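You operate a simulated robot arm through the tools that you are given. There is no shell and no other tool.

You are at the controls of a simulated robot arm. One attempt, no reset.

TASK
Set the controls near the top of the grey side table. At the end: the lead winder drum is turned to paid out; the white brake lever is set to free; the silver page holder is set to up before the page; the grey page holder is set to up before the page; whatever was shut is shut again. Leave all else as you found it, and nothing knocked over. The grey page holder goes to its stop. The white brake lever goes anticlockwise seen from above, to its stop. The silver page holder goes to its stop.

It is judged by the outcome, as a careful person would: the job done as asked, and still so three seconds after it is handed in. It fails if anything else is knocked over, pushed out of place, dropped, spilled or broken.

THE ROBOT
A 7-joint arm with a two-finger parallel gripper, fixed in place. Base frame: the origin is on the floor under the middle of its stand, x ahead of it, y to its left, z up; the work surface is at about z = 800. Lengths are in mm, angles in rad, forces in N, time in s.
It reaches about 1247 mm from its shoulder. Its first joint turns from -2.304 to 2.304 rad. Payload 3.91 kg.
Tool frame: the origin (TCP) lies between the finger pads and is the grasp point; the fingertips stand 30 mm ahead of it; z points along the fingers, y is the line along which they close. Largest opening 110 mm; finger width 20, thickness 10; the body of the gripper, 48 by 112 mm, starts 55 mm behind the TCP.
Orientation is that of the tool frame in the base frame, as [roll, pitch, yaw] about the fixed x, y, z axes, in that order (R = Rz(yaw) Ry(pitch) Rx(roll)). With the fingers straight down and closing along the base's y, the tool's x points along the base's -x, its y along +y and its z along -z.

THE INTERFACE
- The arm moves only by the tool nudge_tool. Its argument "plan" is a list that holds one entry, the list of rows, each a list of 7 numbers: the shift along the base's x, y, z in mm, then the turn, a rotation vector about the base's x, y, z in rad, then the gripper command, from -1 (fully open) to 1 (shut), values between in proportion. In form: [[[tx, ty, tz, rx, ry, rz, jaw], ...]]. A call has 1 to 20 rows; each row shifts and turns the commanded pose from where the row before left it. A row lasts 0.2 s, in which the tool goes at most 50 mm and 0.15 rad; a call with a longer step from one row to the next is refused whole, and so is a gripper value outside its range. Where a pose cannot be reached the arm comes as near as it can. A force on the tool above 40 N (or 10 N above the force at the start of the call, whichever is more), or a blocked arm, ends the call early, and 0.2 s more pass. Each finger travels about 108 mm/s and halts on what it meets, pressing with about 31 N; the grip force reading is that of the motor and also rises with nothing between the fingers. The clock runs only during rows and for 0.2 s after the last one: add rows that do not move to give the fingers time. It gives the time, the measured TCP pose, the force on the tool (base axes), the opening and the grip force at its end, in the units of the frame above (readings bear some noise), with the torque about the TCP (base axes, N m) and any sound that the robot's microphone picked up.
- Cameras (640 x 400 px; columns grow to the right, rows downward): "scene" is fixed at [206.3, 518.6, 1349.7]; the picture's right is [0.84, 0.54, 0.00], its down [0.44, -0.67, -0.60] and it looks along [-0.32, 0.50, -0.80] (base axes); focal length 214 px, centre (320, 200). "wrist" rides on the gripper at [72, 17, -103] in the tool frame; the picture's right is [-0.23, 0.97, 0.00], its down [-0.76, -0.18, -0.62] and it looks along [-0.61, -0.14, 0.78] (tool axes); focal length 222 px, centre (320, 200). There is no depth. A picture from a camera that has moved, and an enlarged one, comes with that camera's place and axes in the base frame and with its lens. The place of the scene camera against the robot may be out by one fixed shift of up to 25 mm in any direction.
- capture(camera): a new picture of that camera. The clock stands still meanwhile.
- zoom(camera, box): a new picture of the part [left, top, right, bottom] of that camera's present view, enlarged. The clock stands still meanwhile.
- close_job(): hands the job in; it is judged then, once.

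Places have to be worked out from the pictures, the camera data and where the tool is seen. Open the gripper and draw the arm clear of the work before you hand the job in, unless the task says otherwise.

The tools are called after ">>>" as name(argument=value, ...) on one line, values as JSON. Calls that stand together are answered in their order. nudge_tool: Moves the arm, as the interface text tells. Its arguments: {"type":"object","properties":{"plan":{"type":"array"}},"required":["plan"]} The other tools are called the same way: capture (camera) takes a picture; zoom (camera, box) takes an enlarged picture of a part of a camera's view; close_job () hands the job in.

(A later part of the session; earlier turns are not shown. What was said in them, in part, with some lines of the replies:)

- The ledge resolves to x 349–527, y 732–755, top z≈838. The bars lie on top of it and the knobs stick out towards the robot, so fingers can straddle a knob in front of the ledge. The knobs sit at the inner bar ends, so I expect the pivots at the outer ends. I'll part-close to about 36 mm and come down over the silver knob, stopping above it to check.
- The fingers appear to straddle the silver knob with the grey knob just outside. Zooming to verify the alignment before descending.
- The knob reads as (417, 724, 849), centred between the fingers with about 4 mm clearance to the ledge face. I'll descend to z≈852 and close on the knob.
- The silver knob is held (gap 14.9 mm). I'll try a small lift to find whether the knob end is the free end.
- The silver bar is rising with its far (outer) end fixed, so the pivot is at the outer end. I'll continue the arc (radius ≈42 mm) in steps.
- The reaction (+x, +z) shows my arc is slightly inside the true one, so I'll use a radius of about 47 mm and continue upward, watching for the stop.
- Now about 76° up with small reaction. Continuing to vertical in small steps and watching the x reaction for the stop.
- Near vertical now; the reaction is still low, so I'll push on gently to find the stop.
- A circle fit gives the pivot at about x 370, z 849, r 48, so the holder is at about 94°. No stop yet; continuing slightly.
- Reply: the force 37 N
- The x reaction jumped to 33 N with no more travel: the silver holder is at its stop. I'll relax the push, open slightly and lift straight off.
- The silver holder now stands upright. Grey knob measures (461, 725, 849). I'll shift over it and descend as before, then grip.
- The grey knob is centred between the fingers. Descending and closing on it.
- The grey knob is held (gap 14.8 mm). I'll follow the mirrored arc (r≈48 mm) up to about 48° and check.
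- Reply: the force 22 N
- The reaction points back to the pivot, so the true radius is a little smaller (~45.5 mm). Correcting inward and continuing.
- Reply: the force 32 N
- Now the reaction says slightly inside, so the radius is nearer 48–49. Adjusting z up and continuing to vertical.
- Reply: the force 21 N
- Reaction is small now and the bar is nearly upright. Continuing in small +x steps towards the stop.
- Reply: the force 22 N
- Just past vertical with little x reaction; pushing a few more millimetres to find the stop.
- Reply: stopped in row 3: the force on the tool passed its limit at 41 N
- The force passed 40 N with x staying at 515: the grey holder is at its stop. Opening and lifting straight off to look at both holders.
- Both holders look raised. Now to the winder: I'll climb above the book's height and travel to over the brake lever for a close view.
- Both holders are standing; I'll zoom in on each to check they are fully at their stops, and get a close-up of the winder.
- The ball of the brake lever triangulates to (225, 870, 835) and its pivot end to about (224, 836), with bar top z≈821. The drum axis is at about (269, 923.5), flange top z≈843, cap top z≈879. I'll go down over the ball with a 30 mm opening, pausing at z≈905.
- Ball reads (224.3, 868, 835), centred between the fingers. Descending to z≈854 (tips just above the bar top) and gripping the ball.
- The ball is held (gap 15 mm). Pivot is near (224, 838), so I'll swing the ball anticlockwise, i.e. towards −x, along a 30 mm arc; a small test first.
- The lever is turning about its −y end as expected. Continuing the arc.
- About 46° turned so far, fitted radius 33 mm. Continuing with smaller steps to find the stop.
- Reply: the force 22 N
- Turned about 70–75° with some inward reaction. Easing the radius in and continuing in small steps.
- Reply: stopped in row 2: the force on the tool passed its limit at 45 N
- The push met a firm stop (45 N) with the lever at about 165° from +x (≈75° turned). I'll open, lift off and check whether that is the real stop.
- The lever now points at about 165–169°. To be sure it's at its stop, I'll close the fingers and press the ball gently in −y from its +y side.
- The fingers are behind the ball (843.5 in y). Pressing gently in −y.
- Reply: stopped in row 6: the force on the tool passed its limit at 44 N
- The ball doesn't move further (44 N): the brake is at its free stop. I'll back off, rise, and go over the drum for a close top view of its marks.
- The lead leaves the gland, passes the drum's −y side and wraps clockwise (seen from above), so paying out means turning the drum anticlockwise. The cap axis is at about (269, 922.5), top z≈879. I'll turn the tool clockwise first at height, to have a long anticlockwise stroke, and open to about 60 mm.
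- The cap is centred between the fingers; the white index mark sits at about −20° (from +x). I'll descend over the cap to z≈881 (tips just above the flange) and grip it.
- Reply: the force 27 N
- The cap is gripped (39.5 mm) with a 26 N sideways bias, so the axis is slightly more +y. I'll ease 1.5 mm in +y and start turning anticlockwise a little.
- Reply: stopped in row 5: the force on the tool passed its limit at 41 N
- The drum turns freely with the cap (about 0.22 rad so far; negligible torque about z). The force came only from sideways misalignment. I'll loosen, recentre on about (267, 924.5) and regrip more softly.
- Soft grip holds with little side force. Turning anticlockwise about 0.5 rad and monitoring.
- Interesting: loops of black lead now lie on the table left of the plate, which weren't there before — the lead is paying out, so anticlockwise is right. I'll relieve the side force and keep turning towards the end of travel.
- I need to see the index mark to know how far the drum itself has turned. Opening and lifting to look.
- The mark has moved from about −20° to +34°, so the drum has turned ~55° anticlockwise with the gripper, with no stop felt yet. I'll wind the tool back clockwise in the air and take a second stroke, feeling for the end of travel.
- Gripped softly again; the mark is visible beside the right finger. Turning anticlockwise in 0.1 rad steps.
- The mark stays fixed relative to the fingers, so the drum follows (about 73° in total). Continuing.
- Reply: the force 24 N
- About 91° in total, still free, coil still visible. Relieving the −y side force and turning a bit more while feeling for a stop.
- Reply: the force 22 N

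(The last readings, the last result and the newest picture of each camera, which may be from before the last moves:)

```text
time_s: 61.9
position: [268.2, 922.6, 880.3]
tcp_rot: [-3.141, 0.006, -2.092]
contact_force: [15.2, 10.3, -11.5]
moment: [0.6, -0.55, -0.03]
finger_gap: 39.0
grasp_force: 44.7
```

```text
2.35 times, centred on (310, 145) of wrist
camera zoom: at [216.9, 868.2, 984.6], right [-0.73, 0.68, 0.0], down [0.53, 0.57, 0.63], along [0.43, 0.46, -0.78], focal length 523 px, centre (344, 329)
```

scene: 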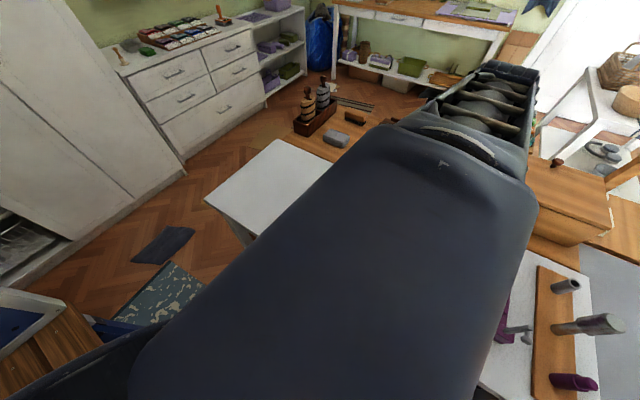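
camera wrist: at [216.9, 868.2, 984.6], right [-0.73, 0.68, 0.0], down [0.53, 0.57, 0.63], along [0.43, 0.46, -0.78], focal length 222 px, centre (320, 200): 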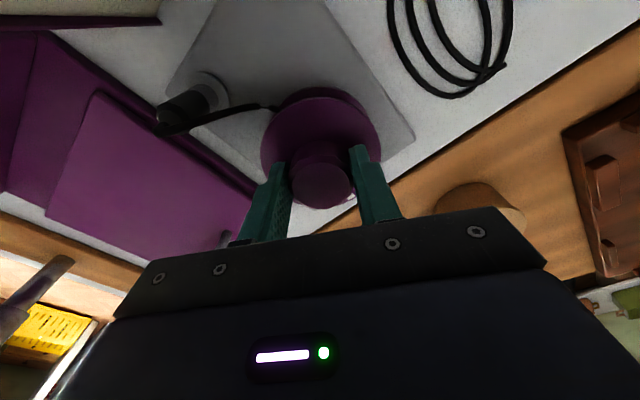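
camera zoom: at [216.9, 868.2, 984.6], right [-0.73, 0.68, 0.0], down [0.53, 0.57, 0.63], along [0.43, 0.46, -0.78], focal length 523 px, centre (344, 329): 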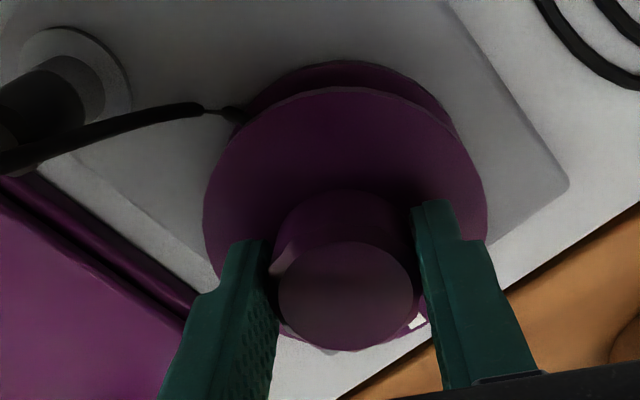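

Around 105° in total and still no stop. I'll open and lift again to compare the coil and the mark.

>>> nudge_tool(plan=[[[0, 0, 0, 0, 0, 0, -0.1], [0, 0, 0, 0, 0, 0, -0.1], [0, 0, 20, 0, 0, 0, -0.1], [0, 0, 35, 0, 0, 0, -0.1], [0, 0, 40, 0, 0, 0, -0.1], [0, 0, 0, 0, 0, 0.14, -0.1], [0, 0, 0, 0, 0, 0, -0.1]]])

>>> capture(camera="wrist")

>>> zoom(camera="wrist", box=[230, 40, 430, 190])

>>> zoom(camera="wrist", box=[340, 0, 480, 100])

```text
time_s: 63.5
position: [266.6, 921.4, 975.8]
tcp_rot: [3.14, 0.007, -1.95]
contact_force: [-0.2, 0.3, 0.0]
moment: [-0.02, 0.02, -0.02]
finger_gap: 60.6
grasp_force: 0.1
```

```text
taken
camera wrist: at [224.1, 860.7, 1079.9], right [-0.82, 0.57, 0.0], down [0.45, 0.64, 0.63], along [0.36, 0.52, -0.78], focal length 222 px, centre (320, 200)
```

wrist: 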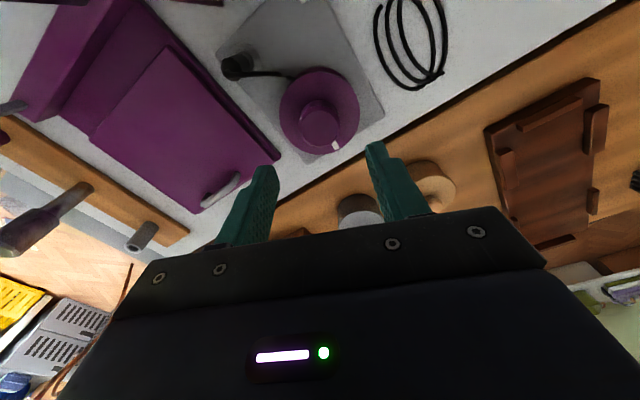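

```text
2.67 times, centred on (330, 115) of wrist
camera zoom: at [224.1, 860.7, 1079.9], right [-0.82, 0.57, 0.0], down [0.45, 0.64, 0.63], along [0.36, 0.52, -0.78], focal length 592 px, centre (293, 427)
```

zoom: 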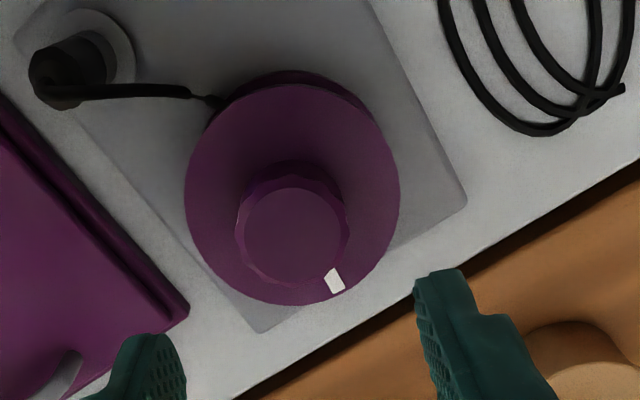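

```text
4.00 times, centred on (410, 50) of wrist
camera zoom: at [224.1, 860.7, 1079.9], right [-0.82, 0.57, 0.0], down [0.45, 0.64, 0.63], along [0.36, 0.52, -0.78], focal length 888 px, centre (-40, 800)
```

zoom: 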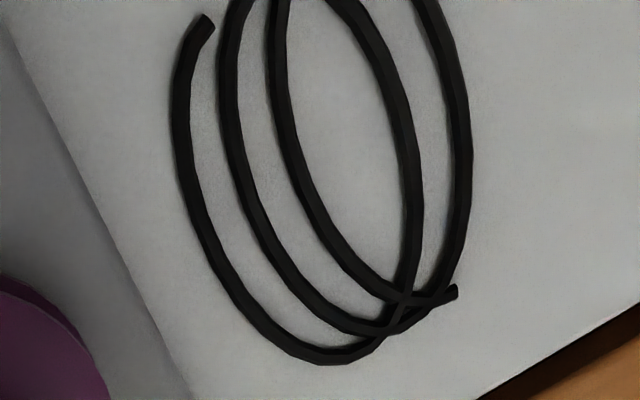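

The mark is now at about 84° (≈105° turned) and the coil is unchanged. Fully paid out should be the end of travel, so I'll take another anticlockwise stroke to find it.

>>> nudge_tool(plan=[[[0.3, 0.4, 0, 0, 0, -0.146, -0.1], [0.3, 0.4, 0, 0, 0, -0.146, -0.1], [0.3, 0.4, 0, 0, 0, -0.146, -0.1], [0.3, 0.4, 0, 0, 0, -0.146, -0.1], [0.3, 0.4, 0, 0, 0, -0.146, -0.1], [0, 0.4, 0, 0, 0, -0.146, -0.1], [0, 0.3, 0, 0, 0, -0.146, -0.1], [0, 0, -25, 0, 0, 0, -0.1], [0, 0, -25, 0, 0, 0, -0.1], [0, 0, -25, 0, 0, 0, -0.1], [0, 0, -15, 0, 0, 0, -0.1], [0, 0, -4, 0, 0, 0, -0.1], [0, 0, 0, 0, 0, 0, 0.2], [0, 0, 0, 0, 0, 0, 0.35], [0, 0, 0, 0, 0, 0, 0.4], [0, 0, 0, 0, 0, 0, 0.42]]])

>>> zoom(camera="wrist", box=[180, 60, 440, 230])

```text
time_s: 66.9
position: [268.9, 924.3, 882.1]
tcp_rot: [-3.141, 0.005, -2.975]
contact_force: [0.2, 0.8, -1.9]
moment: [0.12, -0.03, 0.0]
finger_gap: 38.9
grasp_force: 44.9
```

```text
2.35 times, centred on (310, 145) of wrist
camera zoom: at [193.5, 929.7, 985.1], right [0.06, 1.0, 0.0], down [0.78, -0.05, 0.63], along [0.63, -0.04, -0.78], focal length 523 px, centre (344, 329)
```

zoom: 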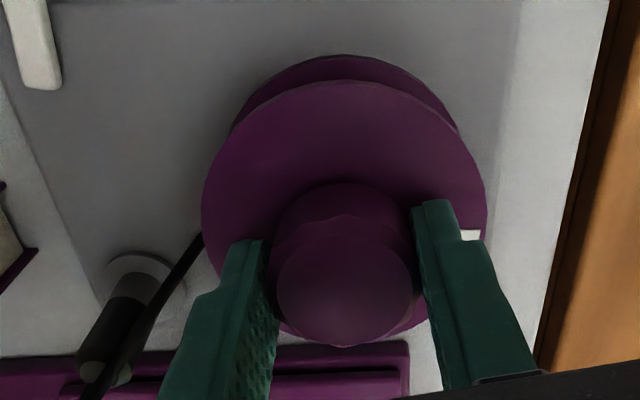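

Perfectly centred now (no side force). Turning anticlockwise again.

>>> nudge_tool(plan=[[[0, 0, 0, 0, 0, 0.08, 0.42], [0, 0, 0, 0, 0, 0.08, 0.42], [0, 0, 0, 0, 0, 0.08, 0.42], [0, 0, 0, 0, 0, 0.08, 0.42], [0, 0, 0, 0, 0, 0, 0.42]]])

>>> zoom(camera="wrist", box=[180, 60, 440, 230])

```text
time_s: 68.1
position: [268.0, 924.1, 881.4]
tcp_rot: [-3.141, 0.006, -2.655]
contact_force: [0.3, -14.6, -13.4]
moment: [0.05, -0.61, 0.03]
finger_gap: 38.7
grasp_force: 45.2
```

```text
2.35 times, centred on (310, 145) of wrist
camera zoom: at [196.0, 905.9, 985.2], right [-0.26, 0.97, 0.0], down [0.75, 0.2, 0.63], along [0.61, 0.16, -0.78], focal length 523 px, centre (344, 329)
```

zoom: 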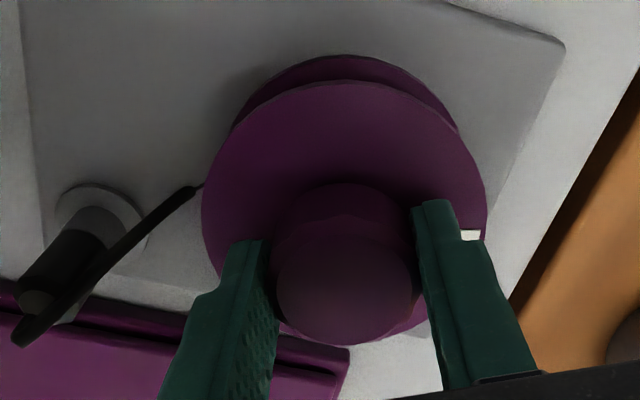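

The drum still follows (~123°). Continuing.

>>> nudge_tool(plan=[[[0, -0.5, 0, 0, 0, 0.08, 0.42], [0, 0, 0, 0, 0, 0.08, 0.42], [0, 0, 0, 0, 0, 0.08, 0.42], [0, 0, 0, 0, 0, 0.08, 0.42], [0, 0, 0, 0, 0, 0.08, 0.42], [0, 0, 0, 0, 0, 0, 0.42]]])

>>> zoom(camera="wrist", box=[180, 60, 440, 230])

```text
time_s: 69.5
position: [268.8, 924.5, 882.3]
tcp_rot: [-3.14, 0.005, -2.256]
contact_force: [2.0, -18.9, -16.6]
moment: [-0.33, 0.12, 0.01]
finger_gap: 38.8
grasp_force: 44.7
```

```text
2.35 times, centred on (310, 145) of wrist
camera zoom: at [209.4, 878.9, 985.3], right [-0.61, 0.79, 0.0], down [0.62, 0.48, 0.63], along [0.5, 0.38, -0.78], focal length 523 px, centre (344, 329)
```

zoom: 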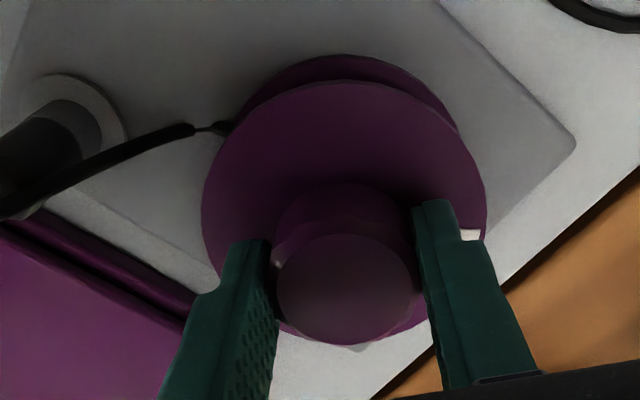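

About 146° and still following. Relieving the side/vertical load slightly and continuing.

>>> nudge_tool(plan=[[[0, -0.6, -0.8, 0, 0, 0.0, 0.42], [0, 0, 0, 0, 0, 0.08, 0.42], [0, 0, 0, 0, 0, 0.08, 0.42], [0, 0, 0, 0, 0, 0.08, 0.42], [0, 0, 0, 0, 0, 0.08, 0.42], [0, 0, 0, 0, 0, 0.08, 0.42], [0, 0, 0, 0, 0, 0, 0.42]]])

>>> zoom(camera="wrist", box=[180, 60, 440, 230])

```text
time_s: 71.1
position: [270.4, 923.2, 882.6]
tcp_rot: [-3.14, 0.007, -1.857]
contact_force: [7.1, -7.1, -7.3]
moment: [-0.3, -0.31, 0.0]
finger_gap: 38.7
grasp_force: 44.8
```

```text
2.35 times, centred on (310, 145) of wrist
camera zoom: at [232.3, 859.1, 985.2], right [-0.87, 0.49, 0.0], down [0.38, 0.68, 0.63], along [0.31, 0.55, -0.78], focal length 523 px, centre (344, 329)
```

zoom: 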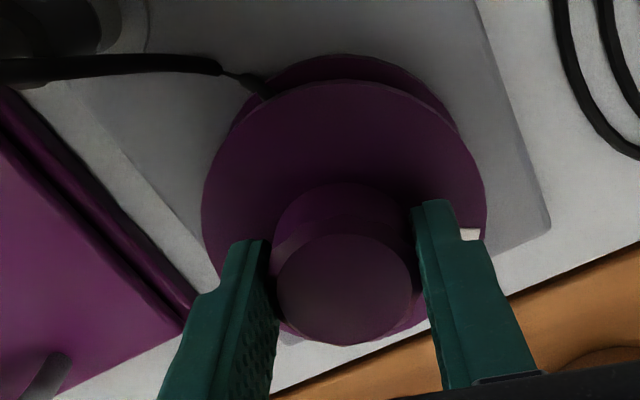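

About 169° turned, still free. Continuing a bit further in this grip.

>>> nudge_tool(plan=[[[0, -0.3, 0, 0, 0, 0.08, 0.42], [0, 0, 0, 0, 0, 0.08, 0.42], [0, 0, 0, 0, 0, 0.08, 0.42], [0, 0, 0, 0, 0, 0.08, 0.42], [0, 0, 0, 0, 0, 0, 0.42]]])

>>> zoom(camera="wrist", box=[180, 60, 440, 230])

```text
time_s: 72.3
position: [269.3, 924.5, 882.9]
tcp_rot: [-3.141, 0.008, -1.536]
contact_force: [13.4, 10.3, -4.1]
moment: [0.22, -0.16, -0.01]
finger_gap: 39.0
grasp_force: 45.1
```

```text
2.35 times, centred on (310, 145) of wrist
camera zoom: at [254.9, 850.8, 985.2], right [-0.98, 0.19, 0.0], down [0.15, 0.76, 0.63], along [0.12, 0.62, -0.78], focal length 523 px, centre (344, 329)
```

zoom: 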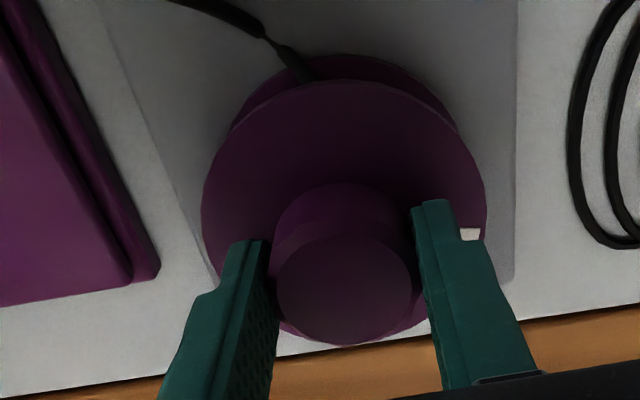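

About 187° and no stop. Before going further I'll lift and compare the coil and mark again.

>>> nudge_tool(plan=[[[0, 0, 0, 0, 0, 0, -0.1], [0, 0, 0, 0, 0, 0, -0.1], [0, 0, 20, 0, 0, 0, -0.1], [0, 0, 35, 0, 0, -0.1, -0.1], [0, 0, 40, 0, 0, -0.14, -0.1], [0, 0, 0, 0, 0, -0.14, -0.1], [0, 0, 0, 0, 0, 0, -0.1]]])

>>> capture(camera="wrist")

>>> zoom(camera="wrist", box=[230, 40, 430, 190])

>>> zoom(camera="wrist", box=[340, 0, 480, 100])

```text
time_s: 73.9
position: [269.9, 923.8, 978.2]
tcp_rot: [-3.141, 0.006, -1.919]
contact_force: [0.0, -1.0, 0.1]
moment: [0.01, -0.01, 0.02]
finger_gap: 60.5
grasp_force: 0.1
```

```text
taken
camera wrist: at [227.7, 861.0, 1080.4], right [-0.84, 0.54, 0.0], down [0.42, 0.65, 0.63], along [0.34, 0.53, -0.78], focal length 222 px, centre (320, 200)
```

wrist: 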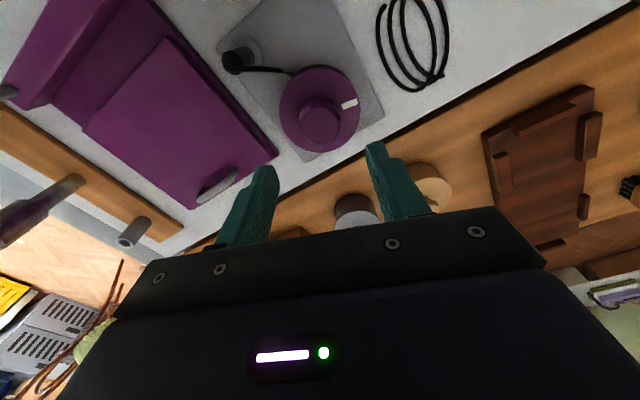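

```text
2.67 times, centred on (330, 115) of wrist
camera zoom: at [227.7, 861.0, 1080.4], right [-0.84, 0.54, 0.0], down [0.42, 0.65, 0.63], along [0.34, 0.53, -0.78], focal length 592 px, centre (293, 427)
```

zoom: 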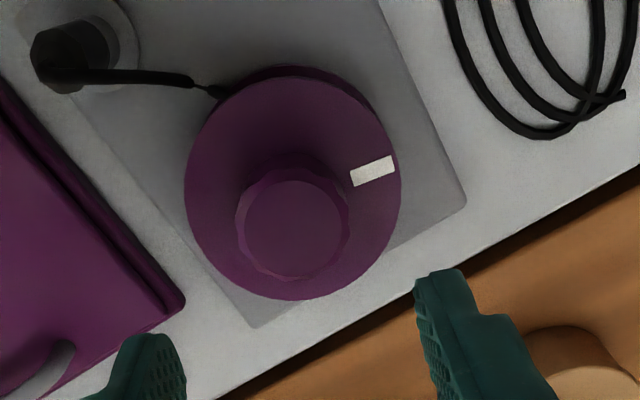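

```text
4.00 times, centred on (410, 50) of wrist
camera zoom: at [227.7, 861.0, 1080.4], right [-0.84, 0.54, 0.0], down [0.42, 0.65, 0.63], along [0.34, 0.53, -0.78], focal length 888 px, centre (-40, 800)
```

zoom: 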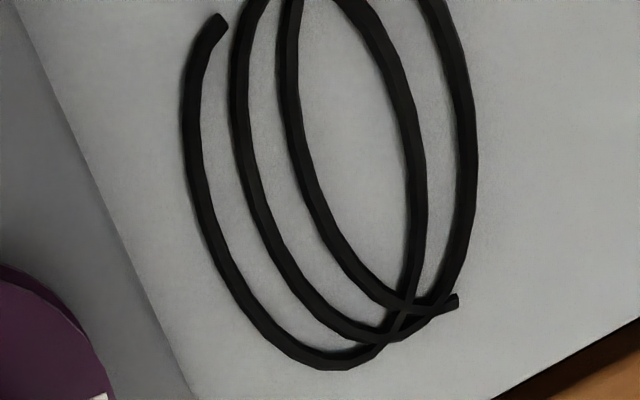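

The mark is at about 163° (≈184° turned), with the coil unchanged. I'll take one more stroke to see whether a stop exists.

>>> nudge_tool(plan=[[[-0.1, 0.1, 0, 0, 0, -0.15, -0.1], [-0.1, 0.1, 0, 0, 0, -0.15, -0.1], [-0.1, 0.1, 0, 0, 0, -0.15, -0.1], [-0.1, 0.1, 0, 0, 0, -0.15, -0.1], [-0.1, 0, 0, 0, 0, -0.15, -0.1], [-0.1, 0, 0, 0, 0, -0.15, -0.1], [-0.1, 0, 0, 0, 0, -0.15, -0.1], [0, 0, -25, 0, 0, 0, -0.1], [0, 0, -25, 0, 0, 0, -0.1], [0, 0, -25, 0, 0, 0, -0.1], [0, 0, -15, 0, 0, 0, -0.1], [0, 0, -6, 0, 0, 0, -0.1], [0, 0, 0, 0, 0, 0, 0.2], [0, 0, 0, 0, 0, 0, 0.35], [0, 0, 0, 0, 0, 0, 0.4], [0, 0, 0, 0, 0, 0, 0.42]]])

>>> zoom(camera="wrist", box=[180, 60, 440, 230])

```text
time_s: 77.3
position: [269.9, 925.2, 879.6]
tcp_rot: [-3.141, 0.008, -2.964]
contact_force: [-0.3, 9.8, -4.4]
moment: [0.65, -0.21, 0.0]
finger_gap: 39.4
grasp_force: 44.6
```

```text
2.35 times, centred on (310, 145) of wrist
camera zoom: at [193.4, 928.9, 983.8], right [0.05, 1.0, 0.0], down [0.78, -0.04, 0.63], along [0.63, -0.03, -0.78], focal length 523 px, centre (344, 329)
```

zoom: 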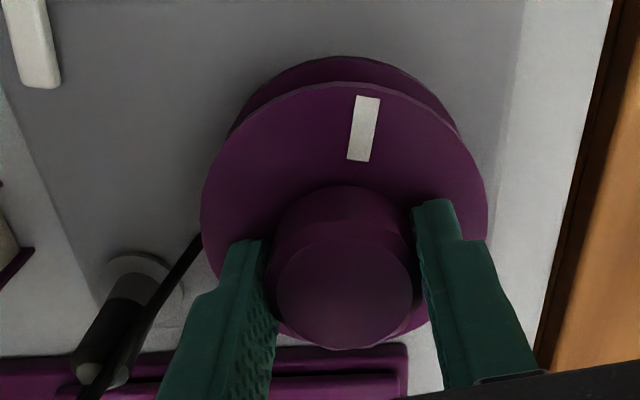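

The mark is now plainly visible, so slip will be easy to spot. Turning anticlockwise again, watching the mark and the torque.

>>> nudge_tool(plan=[[[0, 0.4, 0, 0, 0, 0.08, 0.42], [0, 0, 0, 0, 0, 0.08, 0.42], [0, 0, 0, 0, 0, 0.08, 0.42], [0, 0, 0, 0, 0, 0.08, 0.42], [0, 0, 0, 0, 0, 0.08, 0.42], [0, 0, 0, 0, 0, 0, 0.42]]])

>>> zoom(camera="wrist", box=[180, 60, 440, 230])

```text
time_s: 78.7
position: [269.3, 924.8, 881.7]
tcp_rot: [3.141, 0.004, -2.566]
contact_force: [5.5, -2.6, -7.3]
moment: [0.44, -0.91, 0.02]
finger_gap: 39.5
grasp_force: 44.5
```

```text
2.35 times, centred on (310, 145) of wrist
camera zoom: at [197.9, 899.2, 983.9], right [-0.34, 0.94, 0.0], down [0.73, 0.26, 0.63], along [0.59, 0.21, -0.78], focal length 523 px, centre (344, 329)
```

zoom: 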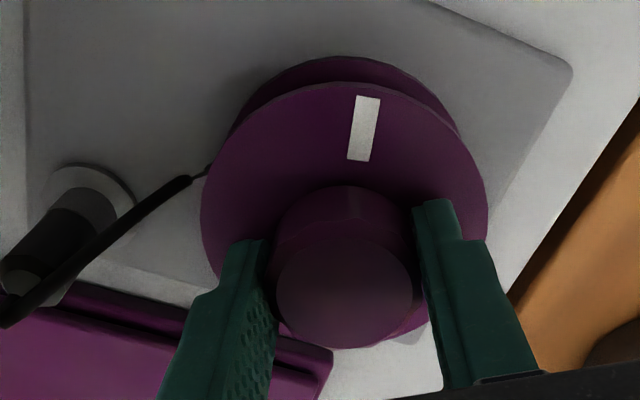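

Still following (~207°). Continuing.

>>> nudge_tool(plan=[[[0, 0, 0, 0, 0, 0.08, 0.42], [0, 0, 0, 0, 0, 0.08, 0.42], [0, 0, 0, 0, 0, 0.08, 0.42], [0, 0, 0, 0, 0, 0.08, 0.42], [0, 0, 0, 0, 0, 0.08, 0.42], [0, 0, 0, 0, 0, 0, 0.42]]])

>>> capture(camera="wrist")

```text
time_s: 80.1
position: [269.0, 923.6, 880.6]
tcp_rot: [3.141, 0.006, -2.166]
contact_force: [8.9, -13.7, -7.8]
moment: [-0.57, 0.36, -0.01]
finger_gap: 39.4
grasp_force: 45.2
```

```text
taken
camera wrist: at [213.7, 873.5, 983.9], right [-0.68, 0.73, 0.0], down [0.57, 0.53, 0.63], along [0.46, 0.43, -0.78], focal length 222 px, centre (320, 200)
```

wrist: 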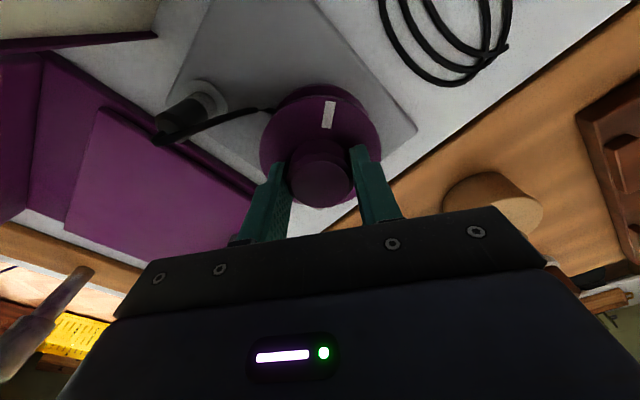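

About 230°, coil still there, no stop. Continuing the stroke.

>>> nudge_tool(plan=[[[0.3, -0.5, 0, 0, 0, 0.08, 0.42], [0, 0, 0, 0, 0, 0.08, 0.42], [0, 0, 0, 0, 0, 0.08, 0.42], [0, 0, 0, 0, 0, 0.08, 0.42], [0, 0, 0, 0, 0, 0.08, 0.42], [0, 0, 0, 0, 0, 0.08, 0.42], [0, 0, 0, 0, 0, 0, 0.42]]])

>>> capture(camera="wrist")

```text
time_s: 81.7
position: [270.7, 923.8, 880.9]
tcp_rot: [-3.141, 0.006, -1.685]
contact_force: [16.8, -4.2, -9.2]
moment: [-0.19, 0.01, -0.02]
finger_gap: 39.6
grasp_force: 45.2
```

```text
taken
camera wrist: at [243.9, 853.7, 983.9], right [-0.94, 0.34, 0.0], down [0.26, 0.73, 0.63], along [0.21, 0.59, -0.78], focal length 222 px, centre (320, 200)
```

wrist: 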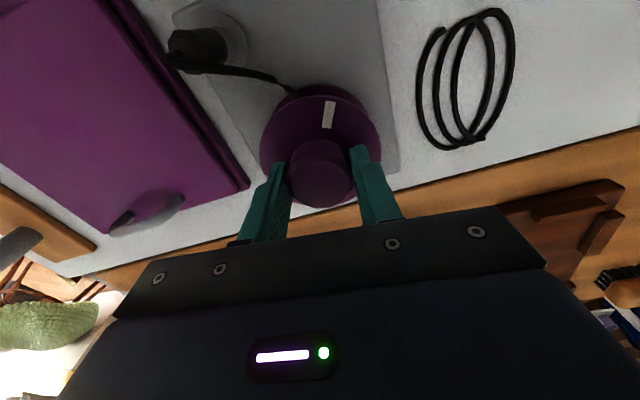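

About 257°, still no stop; the coil is complete and unchanged. I'll keep going to see whether there is an end stop, regripping in place (opened fingers clear the cap).

>>> nudge_tool(plan=[[[0, 0, 0, 0, 0, 0, -0.1], [0, 0, 0, 0, 0, 0, -0.1], [-0.2, 0.1, 0, 0, 0, -0.143, -0.1], [-0.2, 0.1, 0, 0, 0, -0.143, -0.1], [-0.2, 0.1, 0, 0, 0, -0.143, -0.1], [-0.2, 0.1, 0, 0, 0, -0.143, -0.1], [-0.2, 0.1, 0, 0, 0, -0.143, -0.1], [-0.2, 0.1, 0, 0, 0, -0.143, -0.1], [-0.2, 0.1, 0, 0, 0, -0.143, -0.1], [-0.2, 0, 0, 0, 0, -0.143, -0.1], [0, 0, 0, 0, 0, -0.143, -0.1], [0, 0, 0, 0, 0, 0, 0.2], [0, 0, 0, 0, 0, 0, 0.35], [0, 0, 0, 0, 0, 0, 0.42], [0, 0, 0, 0, 0, 0, 0.42]]])

>>> zoom(camera="wrist", box=[180, 60, 440, 230])

```text
time_s: 84.9
position: [267.6, 923.9, 880.5]
tcp_rot: [3.14, 0.005, -2.974]
contact_force: [-0.8, -7.3, -0.9]
moment: [-0.21, -0.33, 0.0]
finger_gap: 39.2
grasp_force: 45.3
```

```text
2.35 times, centred on (310, 145) of wrist
camera zoom: at [191.9, 929.3, 983.8], right [0.06, 1.0, 0.0], down [0.78, -0.05, 0.63], along [0.63, -0.04, -0.78], focal length 523 px, centre (344, 329)
```

zoom: 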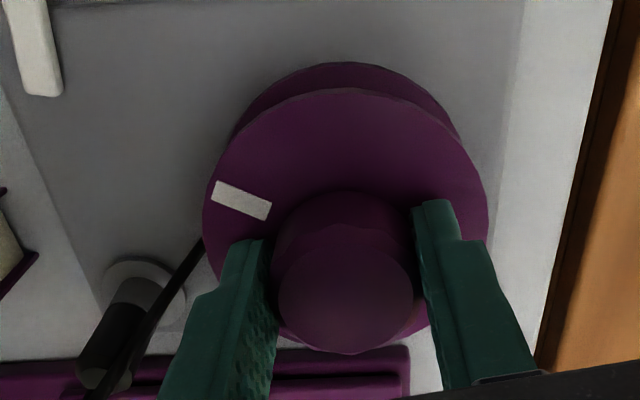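

Regripped in place without lifting. Now a long anticlockwise stroke.

>>> nudge_tool(plan=[[[0, 0, 0, 0, 0, 0.1, 0.42], [0, 0, 0, 0, 0, 0.1, 0.42], [0, 0, 0, 0, 0, 0.1, 0.42], [0, 0, 0, 0, 0, 0.1, 0.42], [0, 0, 0, 0, 0, 0.1, 0.42], [0, 0, 0, 0, 0, 0.1, 0.42], [0, 0, 0, 0, 0, 0.1, 0.42], [0, 0, 0, 0, 0, 0.1, 0.42], [0, 0, 0, 0, 0, 0.1, 0.42], [0, 0, 0, 0, 0, 0.1, 0.42], [0, 0, 0, 0, 0, 0.1, 0.42], [0, 0, 0, 0, 0, 0.1, 0.42], [0, 0, 0, 0, 0, 0, 0.42]]])

>>> capture(camera="wrist")

```text
time_s: 87.7
position: [269.5, 924.4, 880.7]
tcp_rot: [3.141, 0.007, -1.773]
contact_force: [32.4, -20.4, -0.8]
moment: [0.05, 0.15, -0.79]
finger_gap: 39.6
grasp_force: 44.7
```

```text
taken
camera wrist: at [237.7, 856.2, 984.3], right [-0.91, 0.42, 0.0], down [0.33, 0.71, 0.63], along [0.26, 0.57, -0.78], focal length 222 px, centre (320, 200)
```

wrist: 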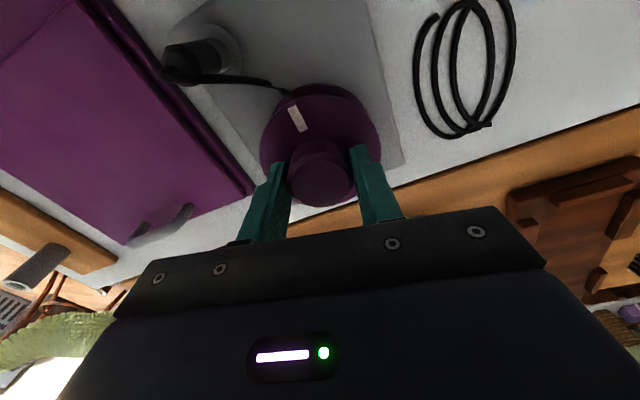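

Now there's a −0.79 N·m reaction and the mark has slipped relative to the fingers: the drum has reached an end stop, with the mark at about −90° (~290° turned). I'll zoom, then open and check the mark's position.

>>> nudge_tool(plan=[[[0, 0, 0, 0, 0, 0, 0.2], [0, 0, 0, 0, 0, 0, -0.1], [0, 0, 0, 0, 0, 0, -0.1], [0, 0, 0, 0, 0, 0, -0.1]]])

>>> zoom(camera="wrist", box=[180, 60, 440, 230])

```text
time_s: 88.7
position: [267.1, 924.7, 881.2]
tcp_rot: [3.141, 0.007, -1.774]
contact_force: [0.6, -0.8, 0.1]
moment: [-0.03, 0.05, -0.02]
finger_gap: 60.7
grasp_force: 0.2
```

```text
2.35 times, centred on (310, 145) of wrist
camera zoom: at [235.3, 856.8, 984.0], right [-0.91, 0.42, 0.0], down [0.33, 0.71, 0.63], along [0.26, 0.57, -0.78], focal length 523 px, centre (344, 329)
```

zoom: 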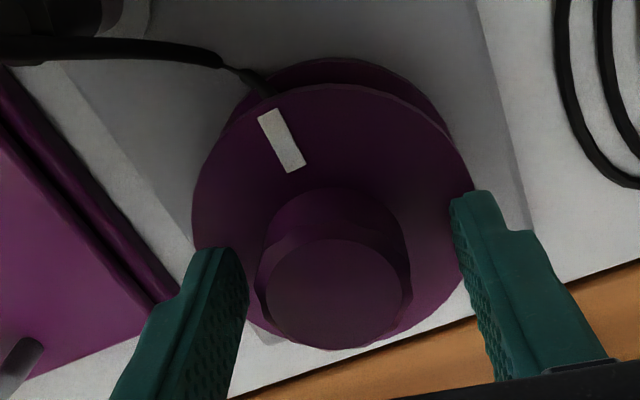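

The mark rests at about −89°. I'll confirm the stop with one short regrip and gentle anticlockwise push.

>>> nudge_tool(plan=[[[0.5, 0, 0, 0, 0, -0.15, -0.1], [0.5, 0, 0, 0, 0, -0.15, -0.1], [0.3, 0, 0, 0, 0, -0.15, -0.1], [0, 0, 0, 0, 0, 0, 0.2], [0, 0, 0, 0, 0, 0, 0.35], [0, 0, 0, 0, 0, 0, 0.42], [0, 0, 0, 0, 0, 0, 0.42]]])

>>> zoom(camera="wrist", box=[180, 60, 440, 230])

>>> nudge_tool(plan=[[[0, 0, 0, 0, 0, 0.05, 0.42], [0, 0, 0, 0, 0, 0.05, 0.42], [0, 0, 0, 0, 0, 0.05, 0.42], [0, 0, 0, 0, 0, 0, 0.42]]])

>>> zoom(camera="wrist", box=[180, 60, 440, 230])

```text
time_s: 90.3
position: [268.9, 924.2, 881.3]
tcp_rot: [3.14, 0.006, -2.224]
contact_force: [5.0, -7.7, 0.5]
moment: [-0.22, 0.3, -0.18]
finger_gap: 39.7
grasp_force: 45.0
```

```text
2.35 times, centred on (310, 145) of wrist
camera zoom: at [211.0, 877.0, 983.9], right [-0.64, 0.77, 0.0], down [0.6, 0.49, 0.63], along [0.48, 0.4, -0.78], focal length 523 px, centre (344, 329)
```

zoom: 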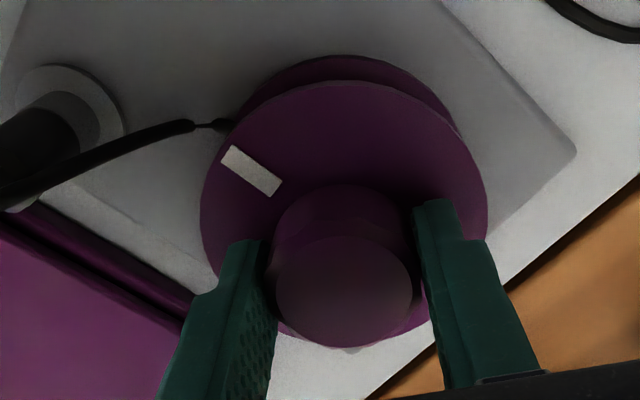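

```text
time_s: 91.3
position: [268.9, 923.8, 881.8]
tcp_rot: [-3.14, 0.005, -2.072]
contact_force: [12.7, -14.1, -3.5]
moment: [0.14, -0.37, -0.39]
finger_gap: 39.4
grasp_force: 44.5
```

```text
2.35 times, centred on (310, 145) of wrist
camera zoom: at [218.7, 868.7, 983.9], right [-0.74, 0.67, 0.0], down [0.52, 0.58, 0.63], along [0.42, 0.47, -0.78], focal length 523 px, centre (344, 329)
```

zoom: 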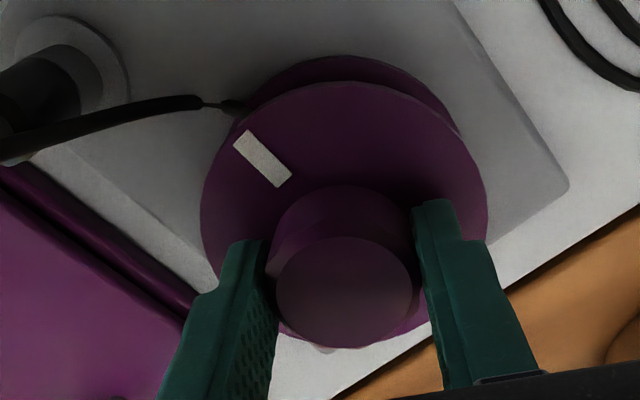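

The mark stays at the same place while the gripper slips: the drum is at its end stop, fully paid out. Opening and lifting clear, then looking at the whole winder.

>>> nudge_tool(plan=[[[0, 0, 0, 0, 0, 0, 0.2], [0, 0, 0, 0, 0, 0, -0.1], [0, 0, 0, 0, 0, 0, -0.1], [0, 0, 20, 0, 0, 0, -0.1], [0, 0, 40, 0, 0, 0, -0.1], [0, 0, 45, 0, 0, 0, -0.1], [0, -20, 40, 0, 0, 0.1, -0.1], [0, -30, 40, 0, 0, 0.1, -0.1], [0, -30, 30, 0, 0, 0.1, -0.1], [0, 0, 0, 0, 0, 0.1, -0.1], [0, 0, 0, 0, 0, 0.1, -0.1]]])

>>> capture(camera="wrist")

>>> zoom(camera="wrist", box=[250, 40, 450, 180])

>>> zoom(camera="wrist", box=[40, 0, 300, 170])

```text
time_s: 93.7
position: [268.9, 845.2, 1096.7]
tcp_rot: [-3.141, 0.007, -1.573]
contact_force: [0.0, -0.5, -0.2]
moment: [-0.03, 0.03, 0.0]
finger_gap: 60.7
grasp_force: 0.1
```

```text
taken
camera wrist: at [251.2, 771.9, 1199.6], right [-0.97, 0.23, 0.0], down [0.18, 0.76, 0.63], along [0.14, 0.61, -0.78], focal length 222 px, centre (320, 200)
```

wrist: 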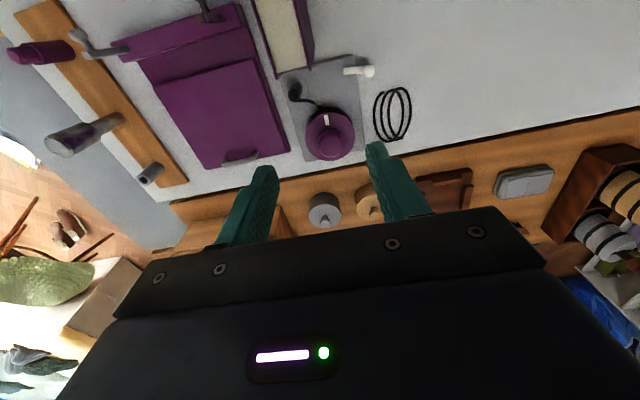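

```text
2.86 times, centred on (350, 110) of wrist
camera zoom: at [251.2, 771.9, 1199.6], right [-0.97, 0.23, 0.0], down [0.18, 0.76, 0.63], along [0.14, 0.61, -0.78], focal length 635 px, centre (234, 457)
```

zoom: 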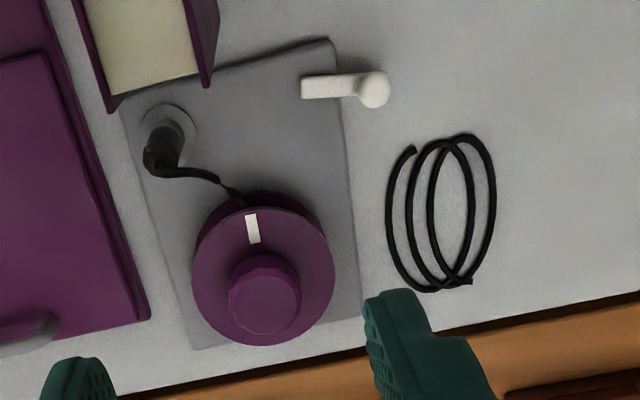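

```text
2.35 times, centred on (170, 85) of wrist
camera zoom: at [251.2, 771.9, 1199.6], right [-0.97, 0.23, 0.0], down [0.18, 0.76, 0.63], along [0.14, 0.61, -0.78], focal length 523 px, centre (673, 471)
```

zoom: 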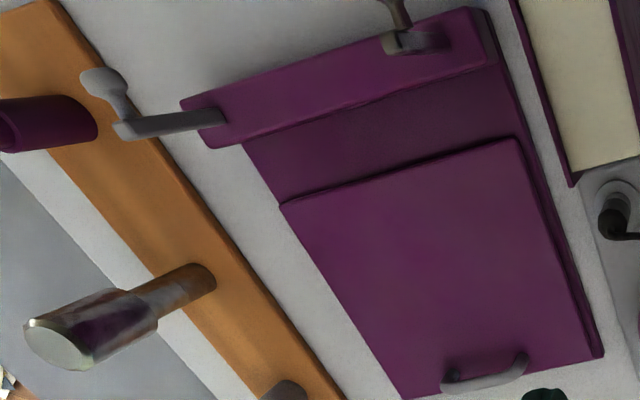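

Winder state looks right: mark at the stop, coil out, brake lever still at free. Next I'll travel high over to the holders for a clear check of the grey one's angle.

>>> nudge_tool(plan=[[[30, 0, 10, 0, 0, 0, -1], [40, -10, 0, 0, 0, 0, -1], [40, -25, 0, 0, 0, 0, -1], [35, -35, 0, 0, 0, 0, -1], [26, -40, 0, 0, 0, 0, -1], [0, -45, -20, 0, 0, 0, -1], [0, 0, -20, 0, 0, 0, -1], [0, 0, 0, 0, 0, 0, -1]]])

>>> capture(camera="wrist")

>>> zoom(camera="wrist", box=[230, 60, 430, 190])

>>> capture(camera="scene")

```text
time_s: 95.5
position: [439.0, 689.4, 1064.2]
tcp_rot: [-3.141, 0.005, -1.574]
contact_force: [0.0, 0.4, -0.9]
moment: [0.01, 0.03, -0.02]
finger_gap: 110.1
grasp_force: 0.1
```

```text
taken
camera wrist: at [422.0, 616.6, 1168.1], right [-0.97, 0.23, 0.0], down [0.18, 0.76, 0.63], along [0.14, 0.61, -0.78], focal length 222 px, centre (320, 200)
```

wrist: 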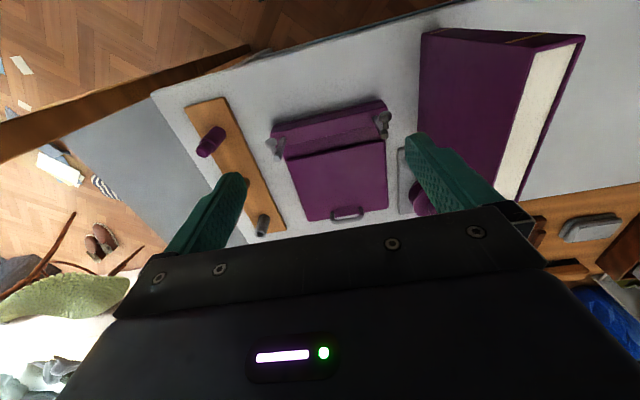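

```text
3.08 times, centred on (330, 125) of wrist
camera zoom: at [422.0, 616.6, 1168.1], right [-0.97, 0.23, 0.0], down [0.18, 0.76, 0.63], along [0.14, 0.61, -0.78], focal length 684 px, centre (289, 431)
```

zoom: 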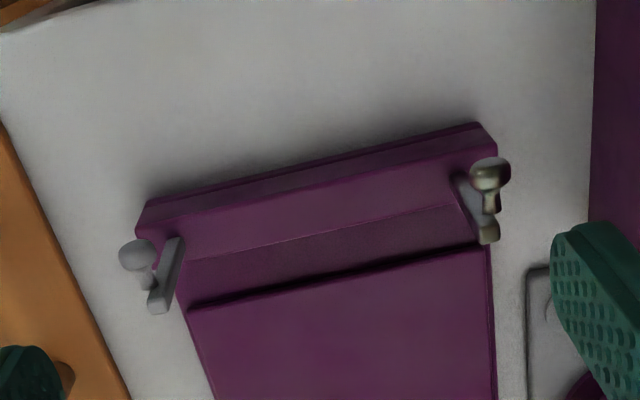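

```text
taken
```

scene: 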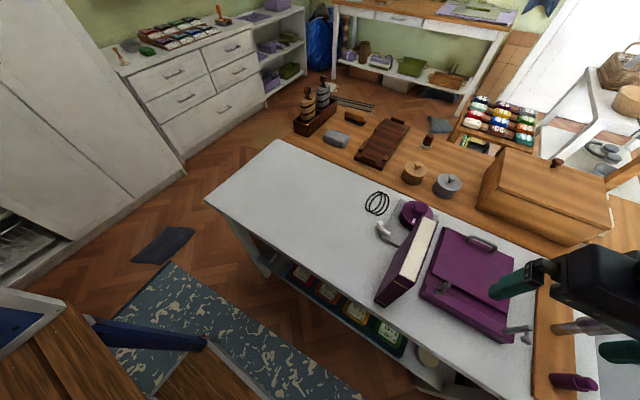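

Both holders stand up; silver reads x≈365, grey ≈512 (expected ≈513 at its stop). To be certain, I'll close the fingers, go down between the holders and gently press each knob outward against its stop.

>>> nudge_tool(plan=[[[15, 10, 0, 0, 0, 0, 1], [20, 10, 0, 0, 0, 0, 1], [0, 10, 0, 0, 0, 0, 1], [0, 0, -40, 0, 0, 0, 1], [0, 0, -40, 0, 0, 0, 1], [0, 0, -40, 0, 0, 0, 1], [0, 0, -38, 0, 0, 0, 1], [0, 0, 0, 0, 0, 0, 1]]])

>>> zoom(camera="wrist", box=[230, 90, 430, 215])

```text
time_s: 97.3
position: [474.7, 719.6, 907.9]
tcp_rot: [3.142, 0.006, -1.573]
contact_force: [0.2, -0.3, 0.3]
moment: [0.01, -0.04, -0.02]
finger_gap: 0.0
grasp_force: 31.2
```

```text
3.20 times, centred on (330, 152) of wrist
camera zoom: at [456.7, 646.7, 1010.5], right [-0.97, 0.23, 0.0], down [0.18, 0.76, 0.63], along [0.14, 0.61, -0.78], focal length 711 px, centre (288, 352)
```

zoom: 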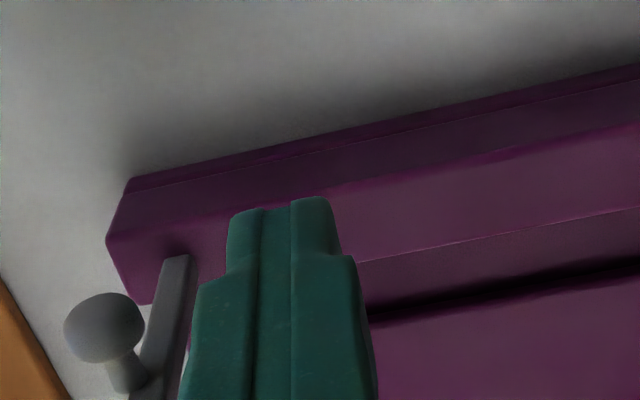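

Grey knob at x≈512.5. Pressing gently in +x.

>>> nudge_tool(plan=[[[6, 0, -5, 0, 0, 0, 1], [6, 0, 0, 0, 0, 0, 1], [4, 0, 0, 0, 0, 0, 1], [2, 0, 0, 0, 0, 0, 1], [2, 0, 0, 0, 0, 0, 1], [1.5, 0, 0, 0, 0, 0, 1], [1.5, 0, 0, 0, 0, 0, 1], [1, 0, 0, 0, 0, 0, 1], [0, 0, 0, 0, 0, 0, 1]]])

>>> zoom(camera="wrist", box=[230, 90, 430, 215])

```text
time_s: 99.3
position: [498.1, 719.8, 903.3]
tcp_rot: [3.141, 0.005, -1.574]
contact_force: [-11.7, -1.5, -0.8]
moment: [-0.02, 0.11, 0.06]
finger_gap: 0.0
grasp_force: 31.1
```

```text
3.20 times, centred on (330, 152) of wrist
camera zoom: at [479.9, 647.0, 1006.0], right [-0.97, 0.23, 0.0], down [0.18, 0.76, 0.63], along [0.14, 0.61, -0.78], focal length 711 px, centre (288, 352)
```

zoom: 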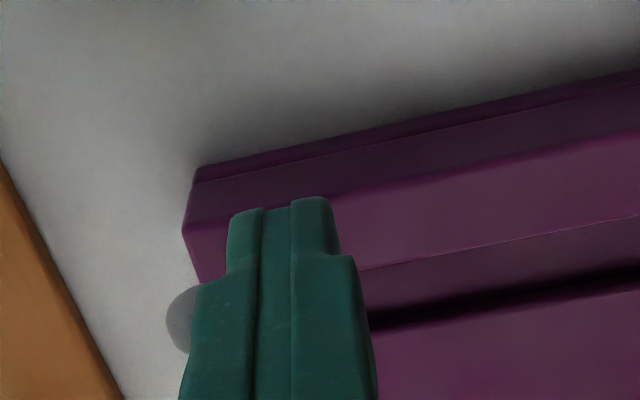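

Contact at x≈498 with 12 N. Pressing 3 mm more to confirm it's against the stop.

>>> nudge_tool(plan=[[[1.5, 0, 0, 0, 0, 0, 1], [1.5, 0, 0, 0, 0, 0, 1], [0, 0, 0, 0, 0, 0, 1]]])

```text
time_s: 100.1
position: [498.9, 719.4, 902.3]
tcp_rot: [3.14, 0.004, -1.57]
contact_force: [-38.9, -4.0, -3.1]
moment: [-0.08, 0.4, 0.13]
finger_gap: 0.0
grasp_force: 30.7
```

39 N with no real movement — the grey holder is firmly at its stop. Backing off and doing the same check on the silver knob in −x.

>>> nudge_tool(plan=[[[-6, 0, 0, 0, 0, 0, 1], [-14, 0, 0, 0, 0, 0, 1], [-25, 0, 0, 0, 0, 0, 1], [-25, 0, 0, 0, 0, 0, 1], [-20, 0, 0, 0, 0, 0, 1], [-14, 0, 0, 0, 0, 0, 1], [-6, 0, 0, 0, 0, 0, 1], [-4, 0, 0, 0, 0, 0, 1], [-2, 0, 0, 0, 0, 0, 1], [-2, 0, 0, 0, 0, 0, 1], [0, 0, 0, 0, 0, 0, 1]]])

>>> zoom(camera="wrist", box=[230, 90, 430, 215])

```text
time_s: 102.5
position: [382.3, 719.6, 903.3]
tcp_rot: [3.141, 0.008, -1.576]
contact_force: [-0.4, 0.3, 0.6]
moment: [0.0, 0.01, -0.03]
finger_gap: 0.0
grasp_force: 30.9
```

```text
3.20 times, centred on (330, 152) of wrist
camera zoom: at [365.8, 646.9, 1006.4], right [-0.97, 0.23, 0.0], down [0.18, 0.76, 0.63], along [0.14, 0.61, -0.78], focal length 711 px, centre (288, 352)
```

zoom: 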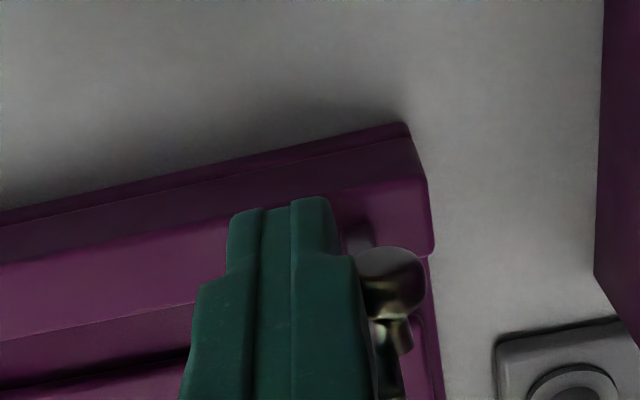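

The finger is right beside the silver knob with no contact force yet. Pressing a few millimetres in −x.

>>> nudge_tool(plan=[[[-1.5, 0, 0, 0, 0, 0, 1], [-1.5, 0, 0, 0, 0, 0, 1], [-1.5, 0, 0, 0, 0, 0, 1], [-1, 0, 0, 0, 0, 0, 1], [0, 0, 0, 0, 0, 0, 1]]])

```text
time_s: 103.7
position: [380.4, 719.5, 904.1]
tcp_rot: [-3.14, 0.006, -1.577]
contact_force: [32.4, -0.7, 0.2]
moment: [-0.01, -0.34, -0.16]
finger_gap: 0.0
grasp_force: 31.5
```

Silver is firmly at its stop too (32 N, no travel). Backing off, rising and retreating towards the starting area with the gripper opened.

>>> nudge_tool(plan=[[[6, 0, 0, 0, 0, 0, 1], [12, 0, 5, 0, 0, 0, 1], [0, 0, 40, 0, 0, 0, 1], [0, -5, 45, 0, 0, 0, 1], [0, -10, 45, 0, 0, 0, 1], [0, -20, 45, 0, 0, 0, 0], [-20, -20, 45, 0, 0, 0, -1], [-40, -20, 10, 0, 0, 0, -1], [-45, -10, 0, 0, 0, -0.1, -1], [-45, -5, 0, 0, 0, -0.1, -1], [-45, -5, 0, 0, 0, -0.1, -1], [-45, 0, 0, 0, 0, -0.1, -1], [-45, 0, 0, 0, 0, -0.1, -1], [-40, 0, 0, 0, 0, -0.1, -1], [0, 0, 0, 0, 0, 0, -1]]])

>>> capture(camera="scene")

>>> capture(camera="wrist")

>>> zoom(camera="scene", box=[360, 180, 560, 340])

```text
refused: row 7 steps farther than a row can; nothing moved
```

```text
taken
```

scene: 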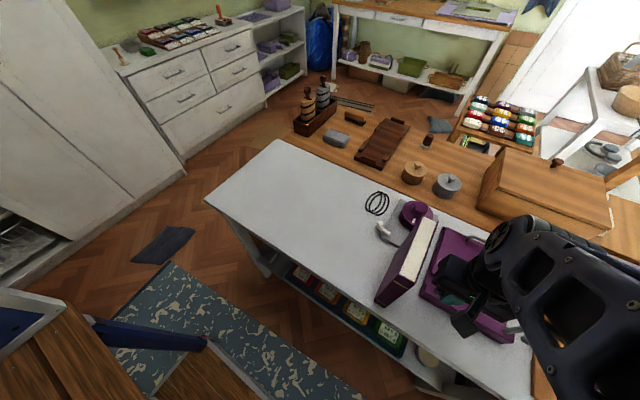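

```text
taken
camera wrist: at [363.1, 646.8, 1006.3], right [-0.97, 0.23, 0.0], down [0.18, 0.76, 0.63], along [0.14, 0.61, -0.78], focal length 222 px, centre (320, 200)
```

wrist: 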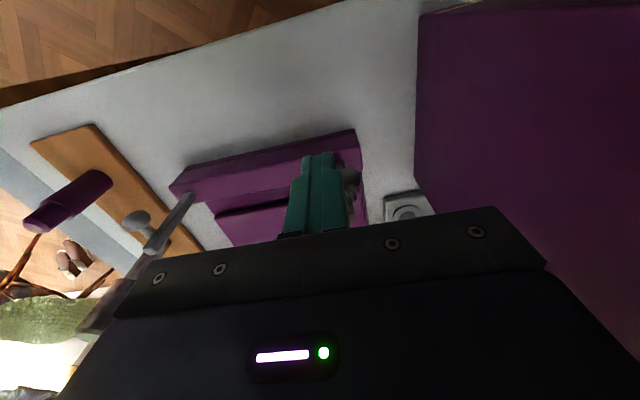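

```text
2.50 times, centred on (460, 260) of scene
camera zoom: at [206.3, 518.6, 1349.7], right [0.84, 0.54, 0.0], down [0.44, -0.67, -0.6], along [-0.32, 0.5, -0.8], focal length 536 px, centre (-30, 50)
```

zoom: 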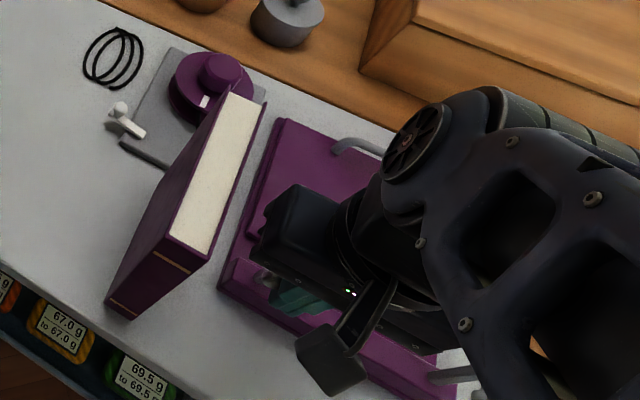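

That plan had one row over the step limit, so nothing moved. Resending with shorter rows: back off from the knob, rise, then retreat.

>>> nudge_tool(plan=[[[6, 0, 0, 0, 0, 0, 1], [12, 0, 5, 0, 0, 0, 1], [0, 0, 40, 0, 0, 0, 1], [0, -5, 40, 0, 0, 0, 1], [0, -10, 40, 0, 0, 0, 1], [0, -20, 40, 0, 0, 0, 0], [-10, -20, 40, 0, 0, 0, -1], [-40, -20, 10, 0, 0, 0, -1], [-45, -10, 0, 0, 0, -0.1, -1], [-45, -5, 0, 0, 0, -0.1, -1], [-45, -5, 0, 0, 0, -0.1, -1], [-45, 0, 0, 0, 0, -0.1, -1], [-45, 0, 0, 0, 0, -0.1, -1], [-40, 0, 0, 0, 0, -0.1, -1], [0, 0, 0, 0, 0, 0, -1]]])

>>> capture(camera="scene")

>>> zoom(camera="scene", box=[360, 180, 560, 340])

>>> capture(camera="wrist")

```text
time_s: 106.9
position: [82.0, 622.8, 1118.5]
tcp_rot: [3.141, 0.006, -2.175]
contact_force: [-0.3, -0.2, -0.3]
moment: [0.02, -0.01, -0.02]
finger_gap: 110.0
grasp_force: 0.0
```

```text
taken
```

scene: 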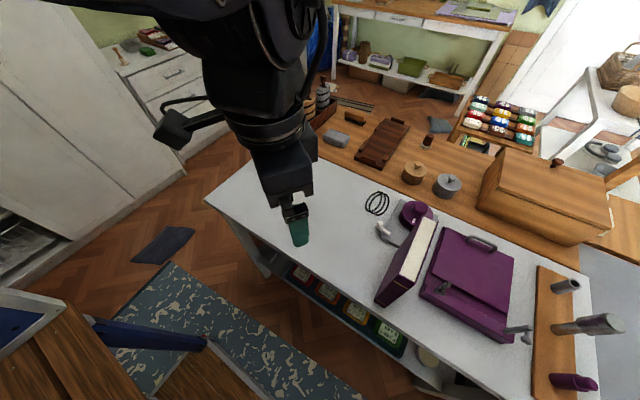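

```text
2.50 times, centred on (460, 260) of scene
camera zoom: at [206.3, 518.6, 1349.7], right [0.84, 0.54, 0.0], down [0.44, -0.67, -0.6], along [-0.32, 0.5, -0.8], focal length 536 px, centre (-30, 50)
```

zoom: 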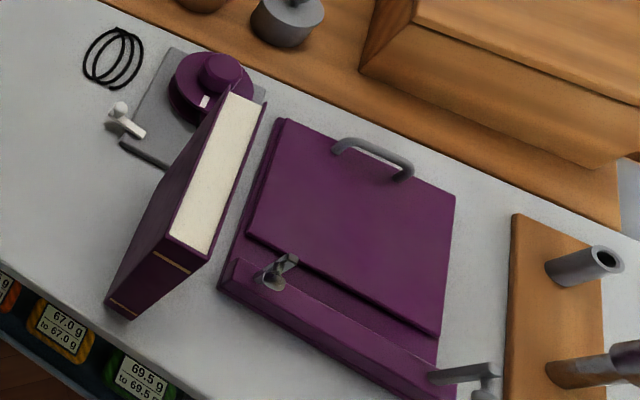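

```text
taken
camera wrist: at [25.5, 573.6, 1221.9], right [-0.67, 0.74, 0.0], down [0.58, 0.52, 0.63], along [0.46, 0.42, -0.78], focal length 222 px, centre (320, 200)
```

wrist: 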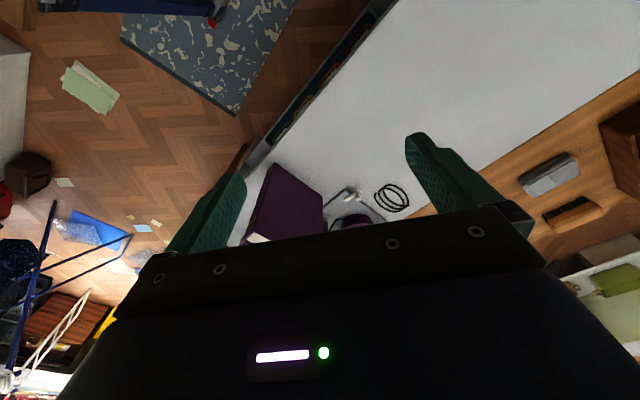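

Everything matches the start except the four controls. The brake lever is at its free stop, the drum is at its end stop with the lead coiled out, and both page holders stand at their stops. The book, stand and winder plate have not moved, and nothing was opened. The gripper is open and clear, so I'm handing in.

>>> close_job()

```text
The job is handed in.
```

I set all four controls and handed the job in with the gripper open and the arm clear. No result came back, so I don't yet know how it was judged.

- **White brake lever:** turned anticlockwise, seen from above, to its stop. A second push on the ball did not move it any further.
- **Lead winder drum:** turned anticlockwise about 290° to its end stop, so the lead is paid out and lies in loops on the table. I confirmed the stop by turning again: the gripper slipped on the cap and the white mark stayed put.
- **Silver and grey page holders:** both swung up just past vertical to their stops. I pressed each one outward again and neither moved.

I opened nothing, so there was nothing to shut again. In the final pictures the book, the copy stand and the winder plate sit where they started, and nothing was knocked over.

The task gave no direction or stop for the drum, so I took "paid out" to mean all the way out. I chose anticlockwise from the way the lead wraps onto the drum, and the loops appeared as I turned it that way.
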